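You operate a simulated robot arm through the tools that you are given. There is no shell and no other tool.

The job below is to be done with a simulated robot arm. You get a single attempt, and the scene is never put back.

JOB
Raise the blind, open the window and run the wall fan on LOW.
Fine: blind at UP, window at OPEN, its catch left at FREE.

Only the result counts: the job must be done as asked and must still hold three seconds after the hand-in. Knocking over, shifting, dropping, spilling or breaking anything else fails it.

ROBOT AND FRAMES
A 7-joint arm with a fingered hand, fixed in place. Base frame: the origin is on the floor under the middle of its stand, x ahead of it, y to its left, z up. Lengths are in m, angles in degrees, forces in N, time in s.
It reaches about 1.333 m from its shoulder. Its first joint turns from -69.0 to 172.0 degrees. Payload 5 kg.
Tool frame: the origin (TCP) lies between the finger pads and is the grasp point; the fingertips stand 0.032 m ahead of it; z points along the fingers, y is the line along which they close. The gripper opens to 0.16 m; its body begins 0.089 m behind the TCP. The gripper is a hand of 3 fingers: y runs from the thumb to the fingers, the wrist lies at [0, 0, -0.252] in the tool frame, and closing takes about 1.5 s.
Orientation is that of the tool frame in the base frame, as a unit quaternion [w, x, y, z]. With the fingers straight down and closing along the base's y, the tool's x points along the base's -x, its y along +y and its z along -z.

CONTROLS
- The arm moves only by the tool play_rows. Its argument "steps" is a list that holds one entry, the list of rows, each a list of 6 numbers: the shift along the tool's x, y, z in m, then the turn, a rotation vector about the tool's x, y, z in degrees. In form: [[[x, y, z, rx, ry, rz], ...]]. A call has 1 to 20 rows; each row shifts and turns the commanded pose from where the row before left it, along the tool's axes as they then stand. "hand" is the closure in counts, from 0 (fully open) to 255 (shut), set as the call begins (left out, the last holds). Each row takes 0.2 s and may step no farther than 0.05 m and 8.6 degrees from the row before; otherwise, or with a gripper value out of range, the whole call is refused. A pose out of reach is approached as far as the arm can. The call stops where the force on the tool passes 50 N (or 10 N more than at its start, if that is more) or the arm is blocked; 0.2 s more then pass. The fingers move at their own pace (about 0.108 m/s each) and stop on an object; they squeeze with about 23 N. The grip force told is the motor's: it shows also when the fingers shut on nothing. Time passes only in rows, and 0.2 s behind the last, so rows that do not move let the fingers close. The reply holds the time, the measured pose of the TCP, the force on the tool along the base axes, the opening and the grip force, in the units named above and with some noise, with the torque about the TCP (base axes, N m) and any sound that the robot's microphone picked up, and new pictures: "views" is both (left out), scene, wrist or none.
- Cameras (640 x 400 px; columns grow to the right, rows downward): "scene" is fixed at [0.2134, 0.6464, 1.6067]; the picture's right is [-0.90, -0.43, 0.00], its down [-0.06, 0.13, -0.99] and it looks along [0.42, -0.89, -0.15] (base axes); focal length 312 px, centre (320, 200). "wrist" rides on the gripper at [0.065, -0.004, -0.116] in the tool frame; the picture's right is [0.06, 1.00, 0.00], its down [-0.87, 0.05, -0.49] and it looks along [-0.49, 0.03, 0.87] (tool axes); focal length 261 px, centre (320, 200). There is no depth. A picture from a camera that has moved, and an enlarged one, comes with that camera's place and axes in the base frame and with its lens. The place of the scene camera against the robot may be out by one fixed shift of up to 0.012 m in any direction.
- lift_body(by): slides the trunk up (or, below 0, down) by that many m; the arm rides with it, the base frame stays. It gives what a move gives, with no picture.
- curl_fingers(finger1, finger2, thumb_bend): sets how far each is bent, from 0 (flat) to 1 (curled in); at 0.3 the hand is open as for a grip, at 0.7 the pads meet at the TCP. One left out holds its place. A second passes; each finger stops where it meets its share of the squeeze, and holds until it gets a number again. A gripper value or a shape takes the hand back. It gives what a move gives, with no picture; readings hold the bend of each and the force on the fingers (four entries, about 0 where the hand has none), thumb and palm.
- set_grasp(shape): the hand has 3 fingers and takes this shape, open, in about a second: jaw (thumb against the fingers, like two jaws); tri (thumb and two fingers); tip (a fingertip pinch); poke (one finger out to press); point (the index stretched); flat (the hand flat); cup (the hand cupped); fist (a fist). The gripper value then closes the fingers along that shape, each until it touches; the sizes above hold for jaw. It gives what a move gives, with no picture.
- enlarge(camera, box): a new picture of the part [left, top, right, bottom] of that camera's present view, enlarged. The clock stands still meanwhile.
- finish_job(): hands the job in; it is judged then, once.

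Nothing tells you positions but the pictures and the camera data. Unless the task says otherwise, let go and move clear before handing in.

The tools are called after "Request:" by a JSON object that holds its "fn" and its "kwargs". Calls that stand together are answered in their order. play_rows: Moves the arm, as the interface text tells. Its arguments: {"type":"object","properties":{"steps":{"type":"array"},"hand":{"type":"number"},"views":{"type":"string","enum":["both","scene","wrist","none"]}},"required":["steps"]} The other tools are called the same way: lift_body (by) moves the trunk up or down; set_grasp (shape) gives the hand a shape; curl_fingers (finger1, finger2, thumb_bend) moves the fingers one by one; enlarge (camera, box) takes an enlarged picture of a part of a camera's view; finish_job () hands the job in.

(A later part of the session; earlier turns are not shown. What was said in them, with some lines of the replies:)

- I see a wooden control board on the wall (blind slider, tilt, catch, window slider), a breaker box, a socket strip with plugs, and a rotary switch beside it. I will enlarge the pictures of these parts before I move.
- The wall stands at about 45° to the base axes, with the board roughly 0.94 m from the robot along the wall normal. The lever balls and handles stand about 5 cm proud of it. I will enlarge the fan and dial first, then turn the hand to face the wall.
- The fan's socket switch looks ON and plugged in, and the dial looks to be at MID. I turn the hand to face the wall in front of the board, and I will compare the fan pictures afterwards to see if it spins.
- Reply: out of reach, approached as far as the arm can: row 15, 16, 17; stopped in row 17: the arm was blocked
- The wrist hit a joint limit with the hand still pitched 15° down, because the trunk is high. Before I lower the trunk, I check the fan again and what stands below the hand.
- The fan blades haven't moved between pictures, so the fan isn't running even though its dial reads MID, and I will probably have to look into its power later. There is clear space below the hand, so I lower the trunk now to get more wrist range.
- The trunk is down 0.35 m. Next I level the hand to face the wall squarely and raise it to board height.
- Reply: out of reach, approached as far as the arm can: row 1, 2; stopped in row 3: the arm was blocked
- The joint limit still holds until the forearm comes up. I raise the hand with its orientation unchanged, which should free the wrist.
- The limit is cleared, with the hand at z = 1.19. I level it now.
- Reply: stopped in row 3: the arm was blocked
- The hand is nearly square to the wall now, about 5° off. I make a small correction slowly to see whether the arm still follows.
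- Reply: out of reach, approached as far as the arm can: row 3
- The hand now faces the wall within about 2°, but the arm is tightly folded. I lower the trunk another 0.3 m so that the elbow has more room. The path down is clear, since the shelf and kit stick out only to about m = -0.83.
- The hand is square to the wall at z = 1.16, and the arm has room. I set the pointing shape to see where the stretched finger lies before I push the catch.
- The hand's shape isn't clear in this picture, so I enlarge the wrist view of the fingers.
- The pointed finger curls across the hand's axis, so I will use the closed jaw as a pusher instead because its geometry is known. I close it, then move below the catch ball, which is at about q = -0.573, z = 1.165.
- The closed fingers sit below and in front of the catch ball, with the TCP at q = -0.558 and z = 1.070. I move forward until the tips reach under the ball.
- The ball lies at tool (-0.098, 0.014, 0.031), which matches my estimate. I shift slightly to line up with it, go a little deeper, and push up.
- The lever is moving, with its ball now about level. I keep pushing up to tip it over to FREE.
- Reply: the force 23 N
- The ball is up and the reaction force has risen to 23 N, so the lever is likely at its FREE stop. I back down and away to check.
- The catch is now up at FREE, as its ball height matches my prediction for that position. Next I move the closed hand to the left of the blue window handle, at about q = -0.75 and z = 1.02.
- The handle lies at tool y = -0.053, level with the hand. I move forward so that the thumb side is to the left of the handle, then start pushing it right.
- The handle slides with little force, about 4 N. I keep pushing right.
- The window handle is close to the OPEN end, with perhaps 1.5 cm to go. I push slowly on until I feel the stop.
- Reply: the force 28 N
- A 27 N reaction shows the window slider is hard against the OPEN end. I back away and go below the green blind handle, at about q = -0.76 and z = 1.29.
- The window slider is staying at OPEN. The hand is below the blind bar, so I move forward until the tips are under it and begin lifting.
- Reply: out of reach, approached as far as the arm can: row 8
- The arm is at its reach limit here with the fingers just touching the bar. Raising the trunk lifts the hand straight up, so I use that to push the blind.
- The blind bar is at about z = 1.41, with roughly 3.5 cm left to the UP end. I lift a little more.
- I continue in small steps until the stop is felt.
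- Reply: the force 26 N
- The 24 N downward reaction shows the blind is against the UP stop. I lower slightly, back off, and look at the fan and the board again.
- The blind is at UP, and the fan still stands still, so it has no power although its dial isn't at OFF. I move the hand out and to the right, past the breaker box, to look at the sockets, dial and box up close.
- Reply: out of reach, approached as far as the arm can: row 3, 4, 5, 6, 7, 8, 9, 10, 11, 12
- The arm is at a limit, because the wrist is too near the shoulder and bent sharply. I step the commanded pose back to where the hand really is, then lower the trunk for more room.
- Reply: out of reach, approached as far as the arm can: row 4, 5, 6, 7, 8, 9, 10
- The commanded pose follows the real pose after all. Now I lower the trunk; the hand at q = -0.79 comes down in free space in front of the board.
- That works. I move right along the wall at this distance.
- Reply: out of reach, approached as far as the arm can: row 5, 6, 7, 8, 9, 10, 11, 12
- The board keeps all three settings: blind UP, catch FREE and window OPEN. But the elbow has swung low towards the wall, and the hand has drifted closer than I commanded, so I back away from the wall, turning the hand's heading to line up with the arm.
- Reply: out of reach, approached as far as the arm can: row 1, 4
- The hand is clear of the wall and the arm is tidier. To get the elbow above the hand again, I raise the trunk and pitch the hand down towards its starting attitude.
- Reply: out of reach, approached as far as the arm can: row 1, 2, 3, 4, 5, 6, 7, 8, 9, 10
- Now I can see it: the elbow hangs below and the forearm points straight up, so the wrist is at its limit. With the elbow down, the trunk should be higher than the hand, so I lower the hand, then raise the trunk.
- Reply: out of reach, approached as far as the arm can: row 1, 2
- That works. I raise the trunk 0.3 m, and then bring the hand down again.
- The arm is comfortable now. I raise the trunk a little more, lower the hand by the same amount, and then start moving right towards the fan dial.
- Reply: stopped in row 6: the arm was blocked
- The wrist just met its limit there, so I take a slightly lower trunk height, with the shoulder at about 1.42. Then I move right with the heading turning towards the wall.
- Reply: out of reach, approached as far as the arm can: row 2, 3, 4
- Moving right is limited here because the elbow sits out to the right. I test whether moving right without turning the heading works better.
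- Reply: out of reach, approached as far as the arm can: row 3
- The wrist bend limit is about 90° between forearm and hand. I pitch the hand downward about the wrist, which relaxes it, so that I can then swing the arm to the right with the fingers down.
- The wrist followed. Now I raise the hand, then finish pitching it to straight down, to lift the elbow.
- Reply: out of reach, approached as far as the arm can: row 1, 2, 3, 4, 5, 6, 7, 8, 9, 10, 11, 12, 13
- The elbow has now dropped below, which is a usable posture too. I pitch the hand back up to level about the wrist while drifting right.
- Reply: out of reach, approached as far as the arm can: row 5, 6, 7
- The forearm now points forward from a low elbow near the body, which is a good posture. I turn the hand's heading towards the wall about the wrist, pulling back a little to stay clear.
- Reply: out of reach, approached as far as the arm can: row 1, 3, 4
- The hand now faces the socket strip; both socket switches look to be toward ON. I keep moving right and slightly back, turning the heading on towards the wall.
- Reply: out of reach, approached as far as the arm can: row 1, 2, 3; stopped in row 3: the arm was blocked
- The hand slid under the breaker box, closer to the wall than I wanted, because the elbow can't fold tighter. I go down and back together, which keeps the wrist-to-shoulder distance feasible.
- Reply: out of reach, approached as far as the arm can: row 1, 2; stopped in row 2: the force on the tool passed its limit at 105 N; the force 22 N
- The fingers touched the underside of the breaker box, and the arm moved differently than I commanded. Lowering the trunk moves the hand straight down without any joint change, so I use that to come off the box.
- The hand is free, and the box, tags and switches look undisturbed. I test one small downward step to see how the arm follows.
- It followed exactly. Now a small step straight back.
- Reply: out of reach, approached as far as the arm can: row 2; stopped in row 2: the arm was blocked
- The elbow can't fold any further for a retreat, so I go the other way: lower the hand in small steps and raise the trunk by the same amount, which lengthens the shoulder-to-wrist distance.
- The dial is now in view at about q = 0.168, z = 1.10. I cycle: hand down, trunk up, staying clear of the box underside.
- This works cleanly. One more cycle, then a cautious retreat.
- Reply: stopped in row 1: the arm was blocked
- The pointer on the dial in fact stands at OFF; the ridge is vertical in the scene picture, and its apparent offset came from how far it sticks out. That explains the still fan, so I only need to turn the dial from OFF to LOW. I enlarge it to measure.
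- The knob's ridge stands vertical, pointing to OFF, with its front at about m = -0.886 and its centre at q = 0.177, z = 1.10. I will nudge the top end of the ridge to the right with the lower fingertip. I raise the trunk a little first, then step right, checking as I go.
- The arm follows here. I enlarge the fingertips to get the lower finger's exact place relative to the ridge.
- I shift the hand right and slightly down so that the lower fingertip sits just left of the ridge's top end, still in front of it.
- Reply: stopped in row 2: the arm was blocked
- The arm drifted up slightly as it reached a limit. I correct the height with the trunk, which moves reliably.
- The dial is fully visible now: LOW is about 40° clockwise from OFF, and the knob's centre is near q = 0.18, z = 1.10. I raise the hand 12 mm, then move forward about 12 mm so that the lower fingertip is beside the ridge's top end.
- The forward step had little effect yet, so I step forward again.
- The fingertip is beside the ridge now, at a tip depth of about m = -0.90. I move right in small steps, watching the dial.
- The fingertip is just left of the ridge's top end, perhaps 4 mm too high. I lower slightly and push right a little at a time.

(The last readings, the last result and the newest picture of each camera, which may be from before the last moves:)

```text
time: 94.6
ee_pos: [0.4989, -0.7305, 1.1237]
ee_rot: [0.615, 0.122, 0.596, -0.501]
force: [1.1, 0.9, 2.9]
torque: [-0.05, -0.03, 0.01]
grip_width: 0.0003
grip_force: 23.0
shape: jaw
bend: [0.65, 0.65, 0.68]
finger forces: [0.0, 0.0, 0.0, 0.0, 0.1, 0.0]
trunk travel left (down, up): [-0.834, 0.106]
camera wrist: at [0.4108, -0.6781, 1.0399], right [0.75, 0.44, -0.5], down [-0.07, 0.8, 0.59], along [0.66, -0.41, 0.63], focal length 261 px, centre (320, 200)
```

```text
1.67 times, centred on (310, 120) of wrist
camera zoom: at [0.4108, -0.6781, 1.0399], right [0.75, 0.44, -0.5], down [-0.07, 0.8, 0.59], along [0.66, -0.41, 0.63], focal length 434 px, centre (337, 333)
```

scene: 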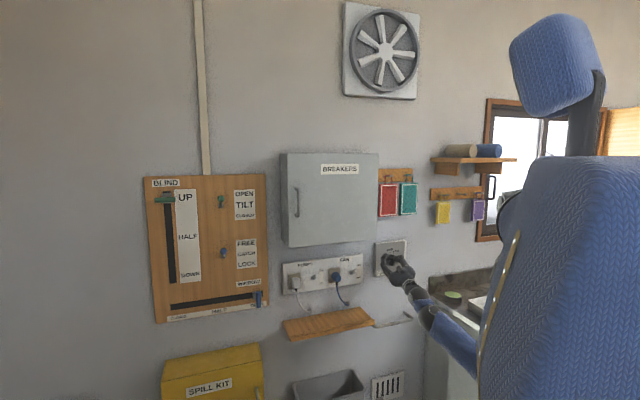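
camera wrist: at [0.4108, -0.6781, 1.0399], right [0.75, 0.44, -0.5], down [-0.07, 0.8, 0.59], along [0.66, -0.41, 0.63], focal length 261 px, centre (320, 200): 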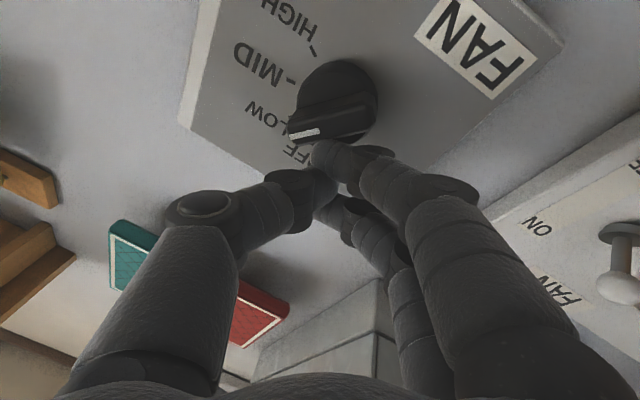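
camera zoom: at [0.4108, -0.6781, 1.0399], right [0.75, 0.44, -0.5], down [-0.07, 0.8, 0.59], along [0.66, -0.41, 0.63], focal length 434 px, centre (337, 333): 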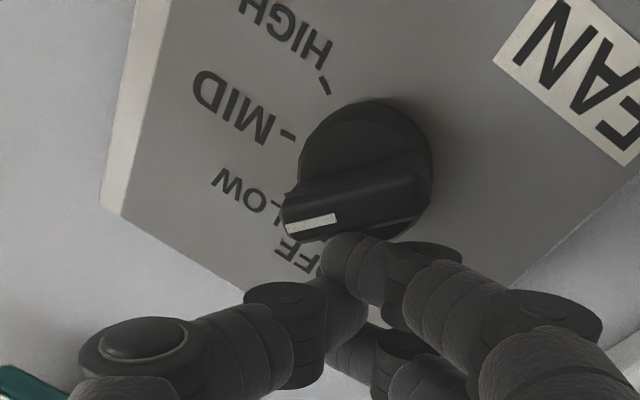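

The knob has turned and its pointer is at about 38°, on LOW. I check the fan, then move the fingertip left the way it came.

Request:
{"fn": "play_rows", "kwargs": {"steps": [[[-0.0048, 0.0087, -0.001, 0, 0, 0], [-0.0082, 0.0148, -0.0016, 0, 0, 0]]], "views": "both"}}

Request:
{"fn": "enlarge", "kwargs": {"camera": "wrist", "box": [180, 0, 440, 240]}}

Request:
{"fn": "enlarge", "kwargs": {"camera": "scene", "box": [330, 0, 450, 110]}}

Request:
{"fn": "enlarge", "kwargs": {"camera": "scene", "box": [360, 225, 420, 295]}}

```text
time: 95.2
ee_pos: [0.5194, -0.7108, 1.1234]
ee_rot: [0.615, 0.122, 0.597, -0.501]
force: [0.8, 0.4, 0.3]
torque: [-0.01, -0.02, -0.01]
grip_width: 0.0
grip_force: 23.2
shape: jaw
bend: [0.65, 0.65, 0.68]
finger forces: [0.1, 0.0, 0.0, 0.0, 0.1, 0.1]
trunk travel left (down, up): [-0.834, 0.106]
camera wrist: at [0.4302, -0.6583, 1.039], right [0.75, 0.44, -0.5], down [-0.07, 0.8, 0.59], along [0.66, -0.41, 0.63], focal length 261 px, centre (320, 200)
```

scene: 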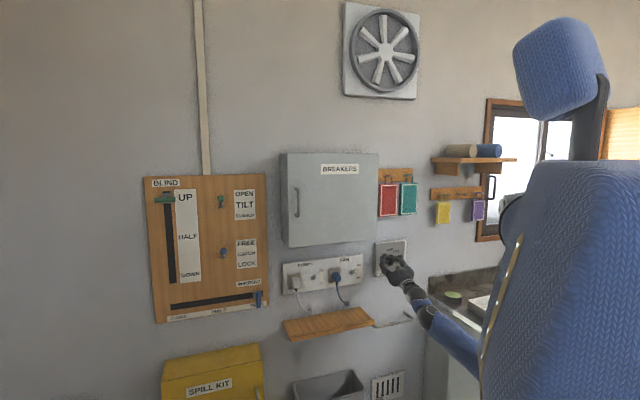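
wrist: 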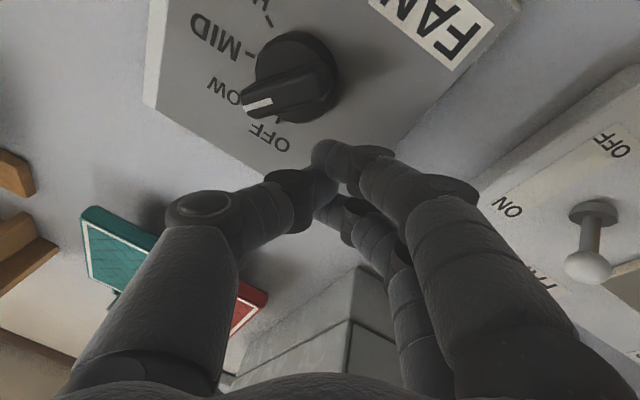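

```text
1.67 times, centred on (310, 120) of wrist
camera zoom: at [0.4302, -0.6583, 1.039], right [0.75, 0.44, -0.5], down [-0.07, 0.8, 0.59], along [0.66, -0.41, 0.63], focal length 434 px, centre (337, 333)
```

zoom: 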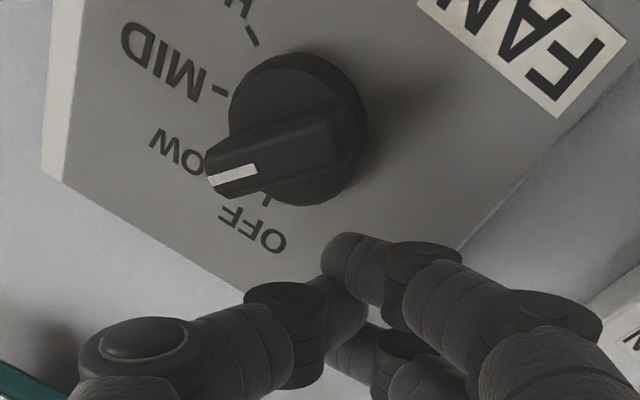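

```text
3.64 times, centred on (390, 55) of scene
camera zoom: at [0.2134, 0.6464, 1.6067], right [-0.9, -0.43, 0.0], down [-0.06, 0.13, -0.99], along [0.42, -0.89, -0.15], focal length 1133 px, centre (66, 727)
```

zoom: 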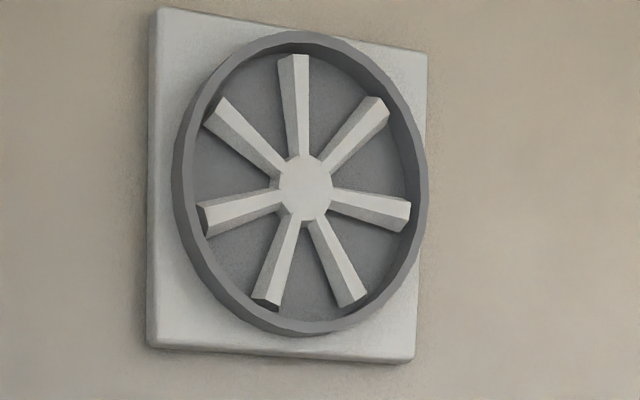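

```text
5.71 times, centred on (390, 260) of scene
camera zoom: at [0.2134, 0.6464, 1.6067], right [-0.9, -0.43, 0.0], down [-0.06, 0.13, -0.99], along [0.42, -0.89, -0.15], focal length 1780 px, centre (-80, -143)
```

zoom: 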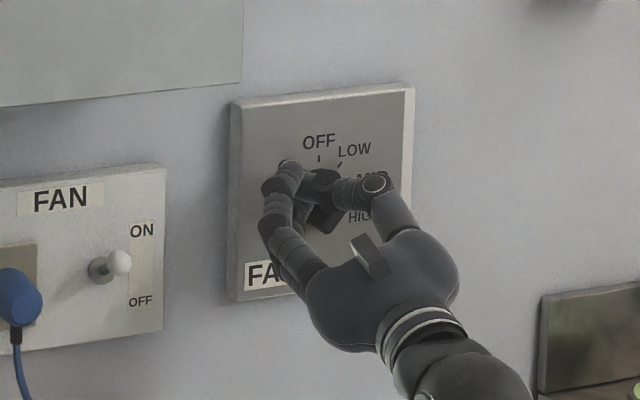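

The fan blades have shifted between pictures, so the fan is turning, and the pointer reads about 41°, which is LOW. I back the hand off along the path it came by.

Request:
{"fn": "play_rows", "kwargs": {"steps": [[[-0.0025, -0.003, -0.0125, 0, 0, 0]]], "views": "none"}}

Request:
{"fn": "play_rows", "kwargs": {"steps": [[[-0.0072, 0.013, -0.0014, 0, 0, 0], [-0.0072, 0.013, -0.0014, 0, 0, 0]]], "views": "both"}}

Request:
{"fn": "enlarge", "kwargs": {"camera": "scene", "box": [330, 0, 450, 110]}}

Request:
{"fn": "enlarge", "kwargs": {"camera": "scene", "box": [360, 225, 420, 295]}}

Request:
{"fn": "enlarge", "kwargs": {"camera": "scene", "box": [140, 165, 290, 330]}}

```text
time: 95.6
ee_pos: [0.5081, -0.7015, 1.1225]
ee_rot: [0.615, 0.122, 0.596, -0.501]
force: [-0.5, 0.2, -0.2]
torque: [0.03, -0.01, -0.02]
grip_width: 0.0001
grip_force: 23.1
shape: jaw
bend: [0.65, 0.65, 0.68]
finger forces: [0.0, 0.0, 0.1, 0.1, 0.0, 0.1]
trunk travel left (down, up): [-0.834, 0.106]
```

```text
time: 96.2
ee_pos: [0.5286, -0.6818, 1.1227]
ee_rot: [0.615, 0.123, 0.597, -0.5]
force: [0.7, 0.6, -0.3]
torque: [0.01, 0.01, 0.02]
grip_width: 0.0
grip_force: 23.0
shape: jaw
bend: [0.65, 0.65, 0.68]
finger forces: [0.0, 0.1, 0.0, 0.1, 0.0, 0.0]
trunk travel left (down, up): [-0.834, 0.106]
camera wrist: at [0.4409, -0.6294, 1.0397], right [0.75, 0.44, -0.5], down [-0.07, 0.8, 0.59], along [0.66, -0.41, 0.63], focal length 261 px, centre (320, 200)
```

scene: 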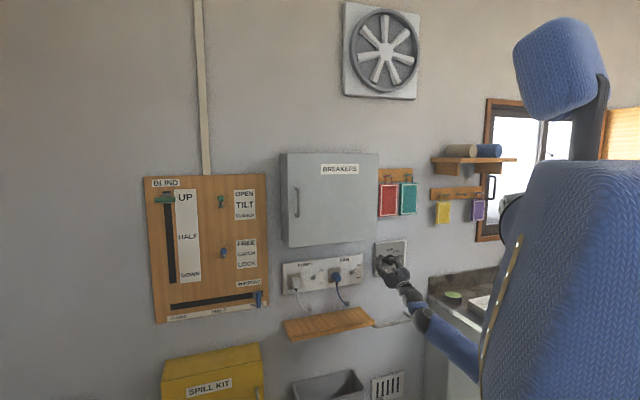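
wrist: 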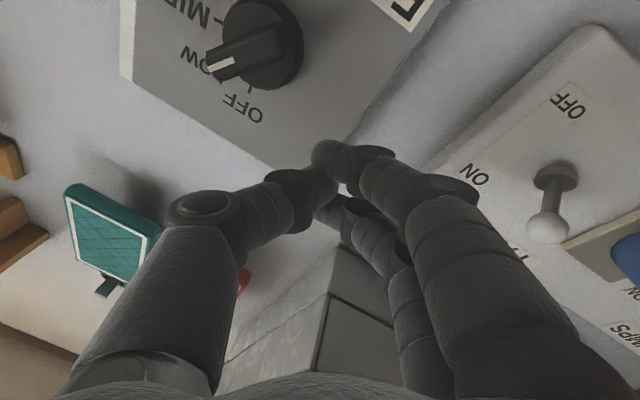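

```text
3.64 times, centred on (390, 55) of scene
camera zoom: at [0.2134, 0.6464, 1.6067], right [-0.9, -0.43, 0.0], down [-0.06, 0.13, -0.99], along [0.42, -0.89, -0.15], focal length 1133 px, centre (66, 727)
```

zoom: 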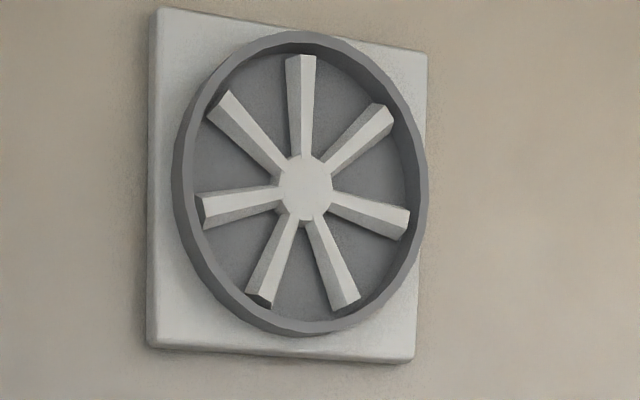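

```text
5.71 times, centred on (390, 260) of scene
camera zoom: at [0.2134, 0.6464, 1.6067], right [-0.9, -0.43, 0.0], down [-0.06, 0.13, -0.99], along [0.42, -0.89, -0.15], focal length 1780 px, centre (-80, -143)
```

zoom: 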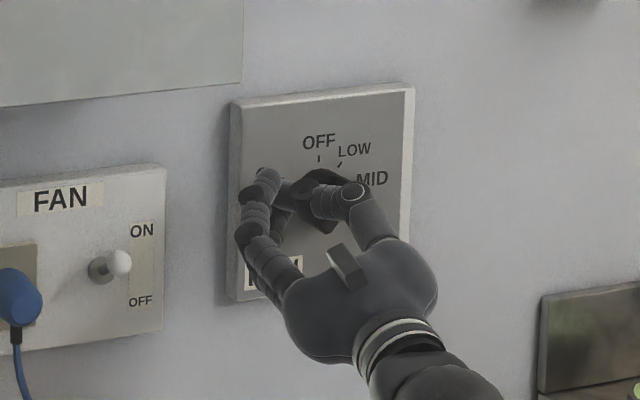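

```text
2.42 times, centred on (215, 248) of scene
camera zoom: at [0.2134, 0.6464, 1.6067], right [-0.9, -0.43, 0.0], down [-0.06, 0.13, -0.99], along [0.42, -0.89, -0.15], focal length 755 px, centre (574, 85)
```

zoom: 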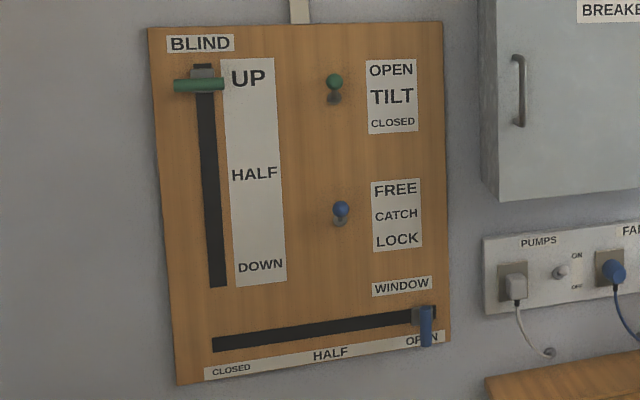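

Every setting holds: blind UP, catch FREE, window OPEN, dial on LOW and the fan blades moving on. I make one more small step left for clearance and take a final look.

Request:
{"fn": "play_rows", "kwargs": {"steps": [[[-0.0087, 0.0157, -0.0017, 0, 0, 0], [0, 0, 0, 0, 0, 0], [0, 0, 0, 0, 0, 0]]], "views": "both"}}

Request:
{"fn": "enlarge", "kwargs": {"camera": "wrist", "box": [100, 0, 420, 200]}}

Request:
{"fn": "enlarge", "kwargs": {"camera": "scene", "box": [270, 130, 450, 330]}}

Request:
{"fn": "enlarge", "kwargs": {"camera": "scene", "box": [330, 0, 450, 110]}}

```text
time: 97.0
ee_pos: [0.542, -0.6684, 1.1228]
ee_rot: [0.615, 0.121, 0.597, -0.501]
force: [0.8, 0.1, -1.3]
torque: [0.03, -0.02, 0.0]
grip_width: 0.0
grip_force: 23.2
shape: jaw
bend: [0.65, 0.65, 0.68]
finger forces: [0.1, 0.0, 0.0, 0.1, 0.0, 0.0]
trunk travel left (down, up): [-0.834, 0.106]
camera wrist: at [0.4539, -0.6157, 1.0398], right [0.75, 0.44, -0.5], down [-0.07, 0.8, 0.59], along [0.66, -0.41, 0.63], focal length 261 px, centre (320, 200)
```

scene: 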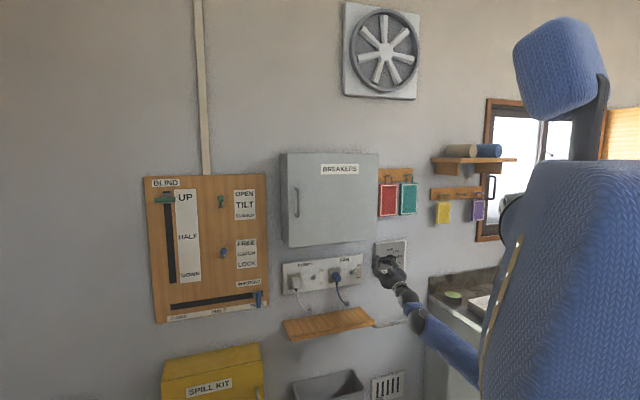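
wrist: 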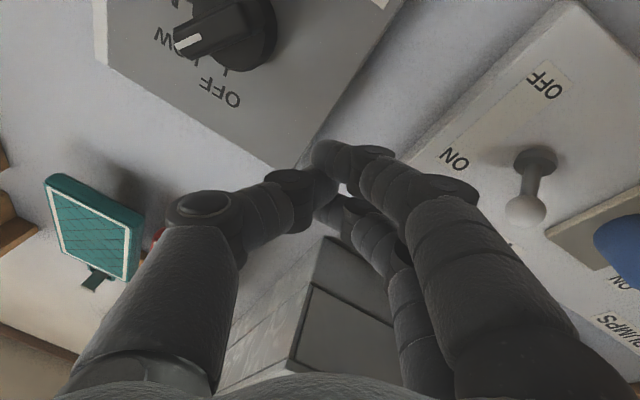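

```text
2.00 times, centred on (260, 100) of wrist
camera zoom: at [0.4539, -0.6157, 1.0398], right [0.75, 0.44, -0.5], down [-0.07, 0.8, 0.59], along [0.66, -0.41, 0.63], focal length 521 px, centre (440, 400)
```

zoom: 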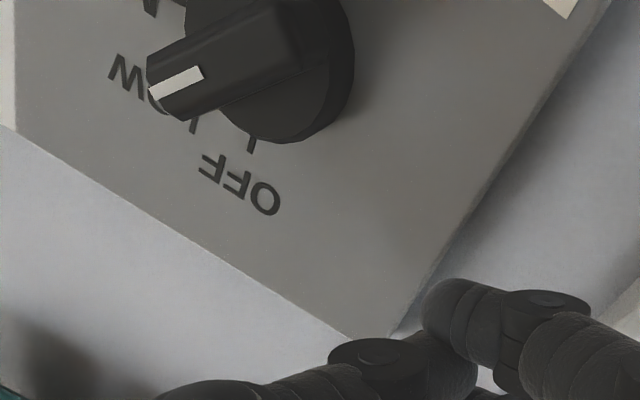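

```text
2.00 times, centred on (360, 230) of scene
camera zoom: at [0.2134, 0.6464, 1.6067], right [-0.9, -0.43, 0.0], down [-0.06, 0.13, -0.99], along [0.42, -0.89, -0.15], focal length 623 px, centre (240, 140)
```

zoom: 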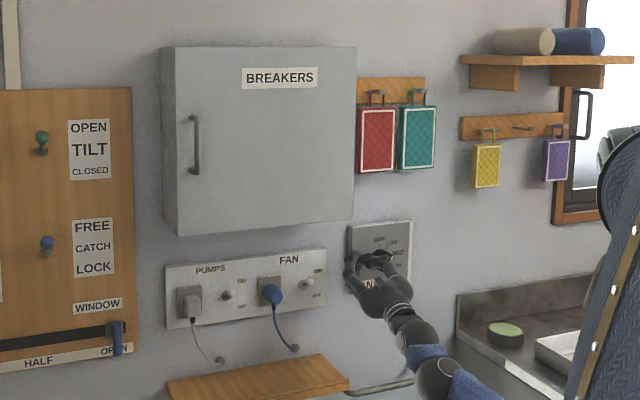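

```text
3.64 times, centred on (390, 55) of scene
camera zoom: at [0.2134, 0.6464, 1.6067], right [-0.9, -0.43, 0.0], down [-0.06, 0.13, -0.99], along [0.42, -0.89, -0.15], focal length 1133 px, centre (66, 727)
```

zoom: 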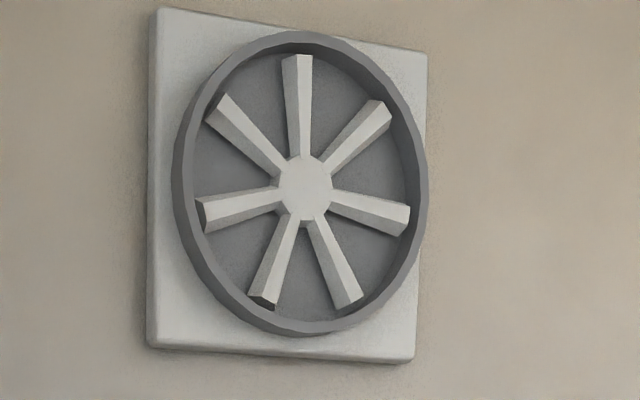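

The blind is UP, the window is OPEN with its catch FREE, and the fan dial points to LOW (about 41°). The fan blades change position from picture to picture, so it is running. The hand touches nothing and everything around it stands where it did, so I hand in.

Request:
{"fn": "finish_job", "kwargs": {}}

```text
The job is handed in.
```

I raised the blind to UP, opened the window to OPEN with its catch at FREE, and set the wall fan to LOW. I handed the job in and don't have a verdict yet.

- **Blind:** I pushed it up until it met its top stop, and it stayed there.
- **Window:** I flipped the catch to FREE first, then pushed the slider right until it met the stop at OPEN. Both stayed put in the later pictures.
- **Fan:** The dial was at OFF when I started. It now points within a degree or two of LOW, and the blades changed position between pictures, so the fan is running.

**Contact with the breaker box:** while moving to the dial, the fingers pushed up against the underside of the breaker box. The force on the tool peaked at 105 N and the arm stopped. I lowered the hand straight off it. The box, tags and switches looked undisturbed afterwards, but I only have the pictures to go by.

At hand-in the hand was touching nothing, a few centimetres in front of the fan dial's panel. I couldn't pull it further back because the arm was at its limit there.
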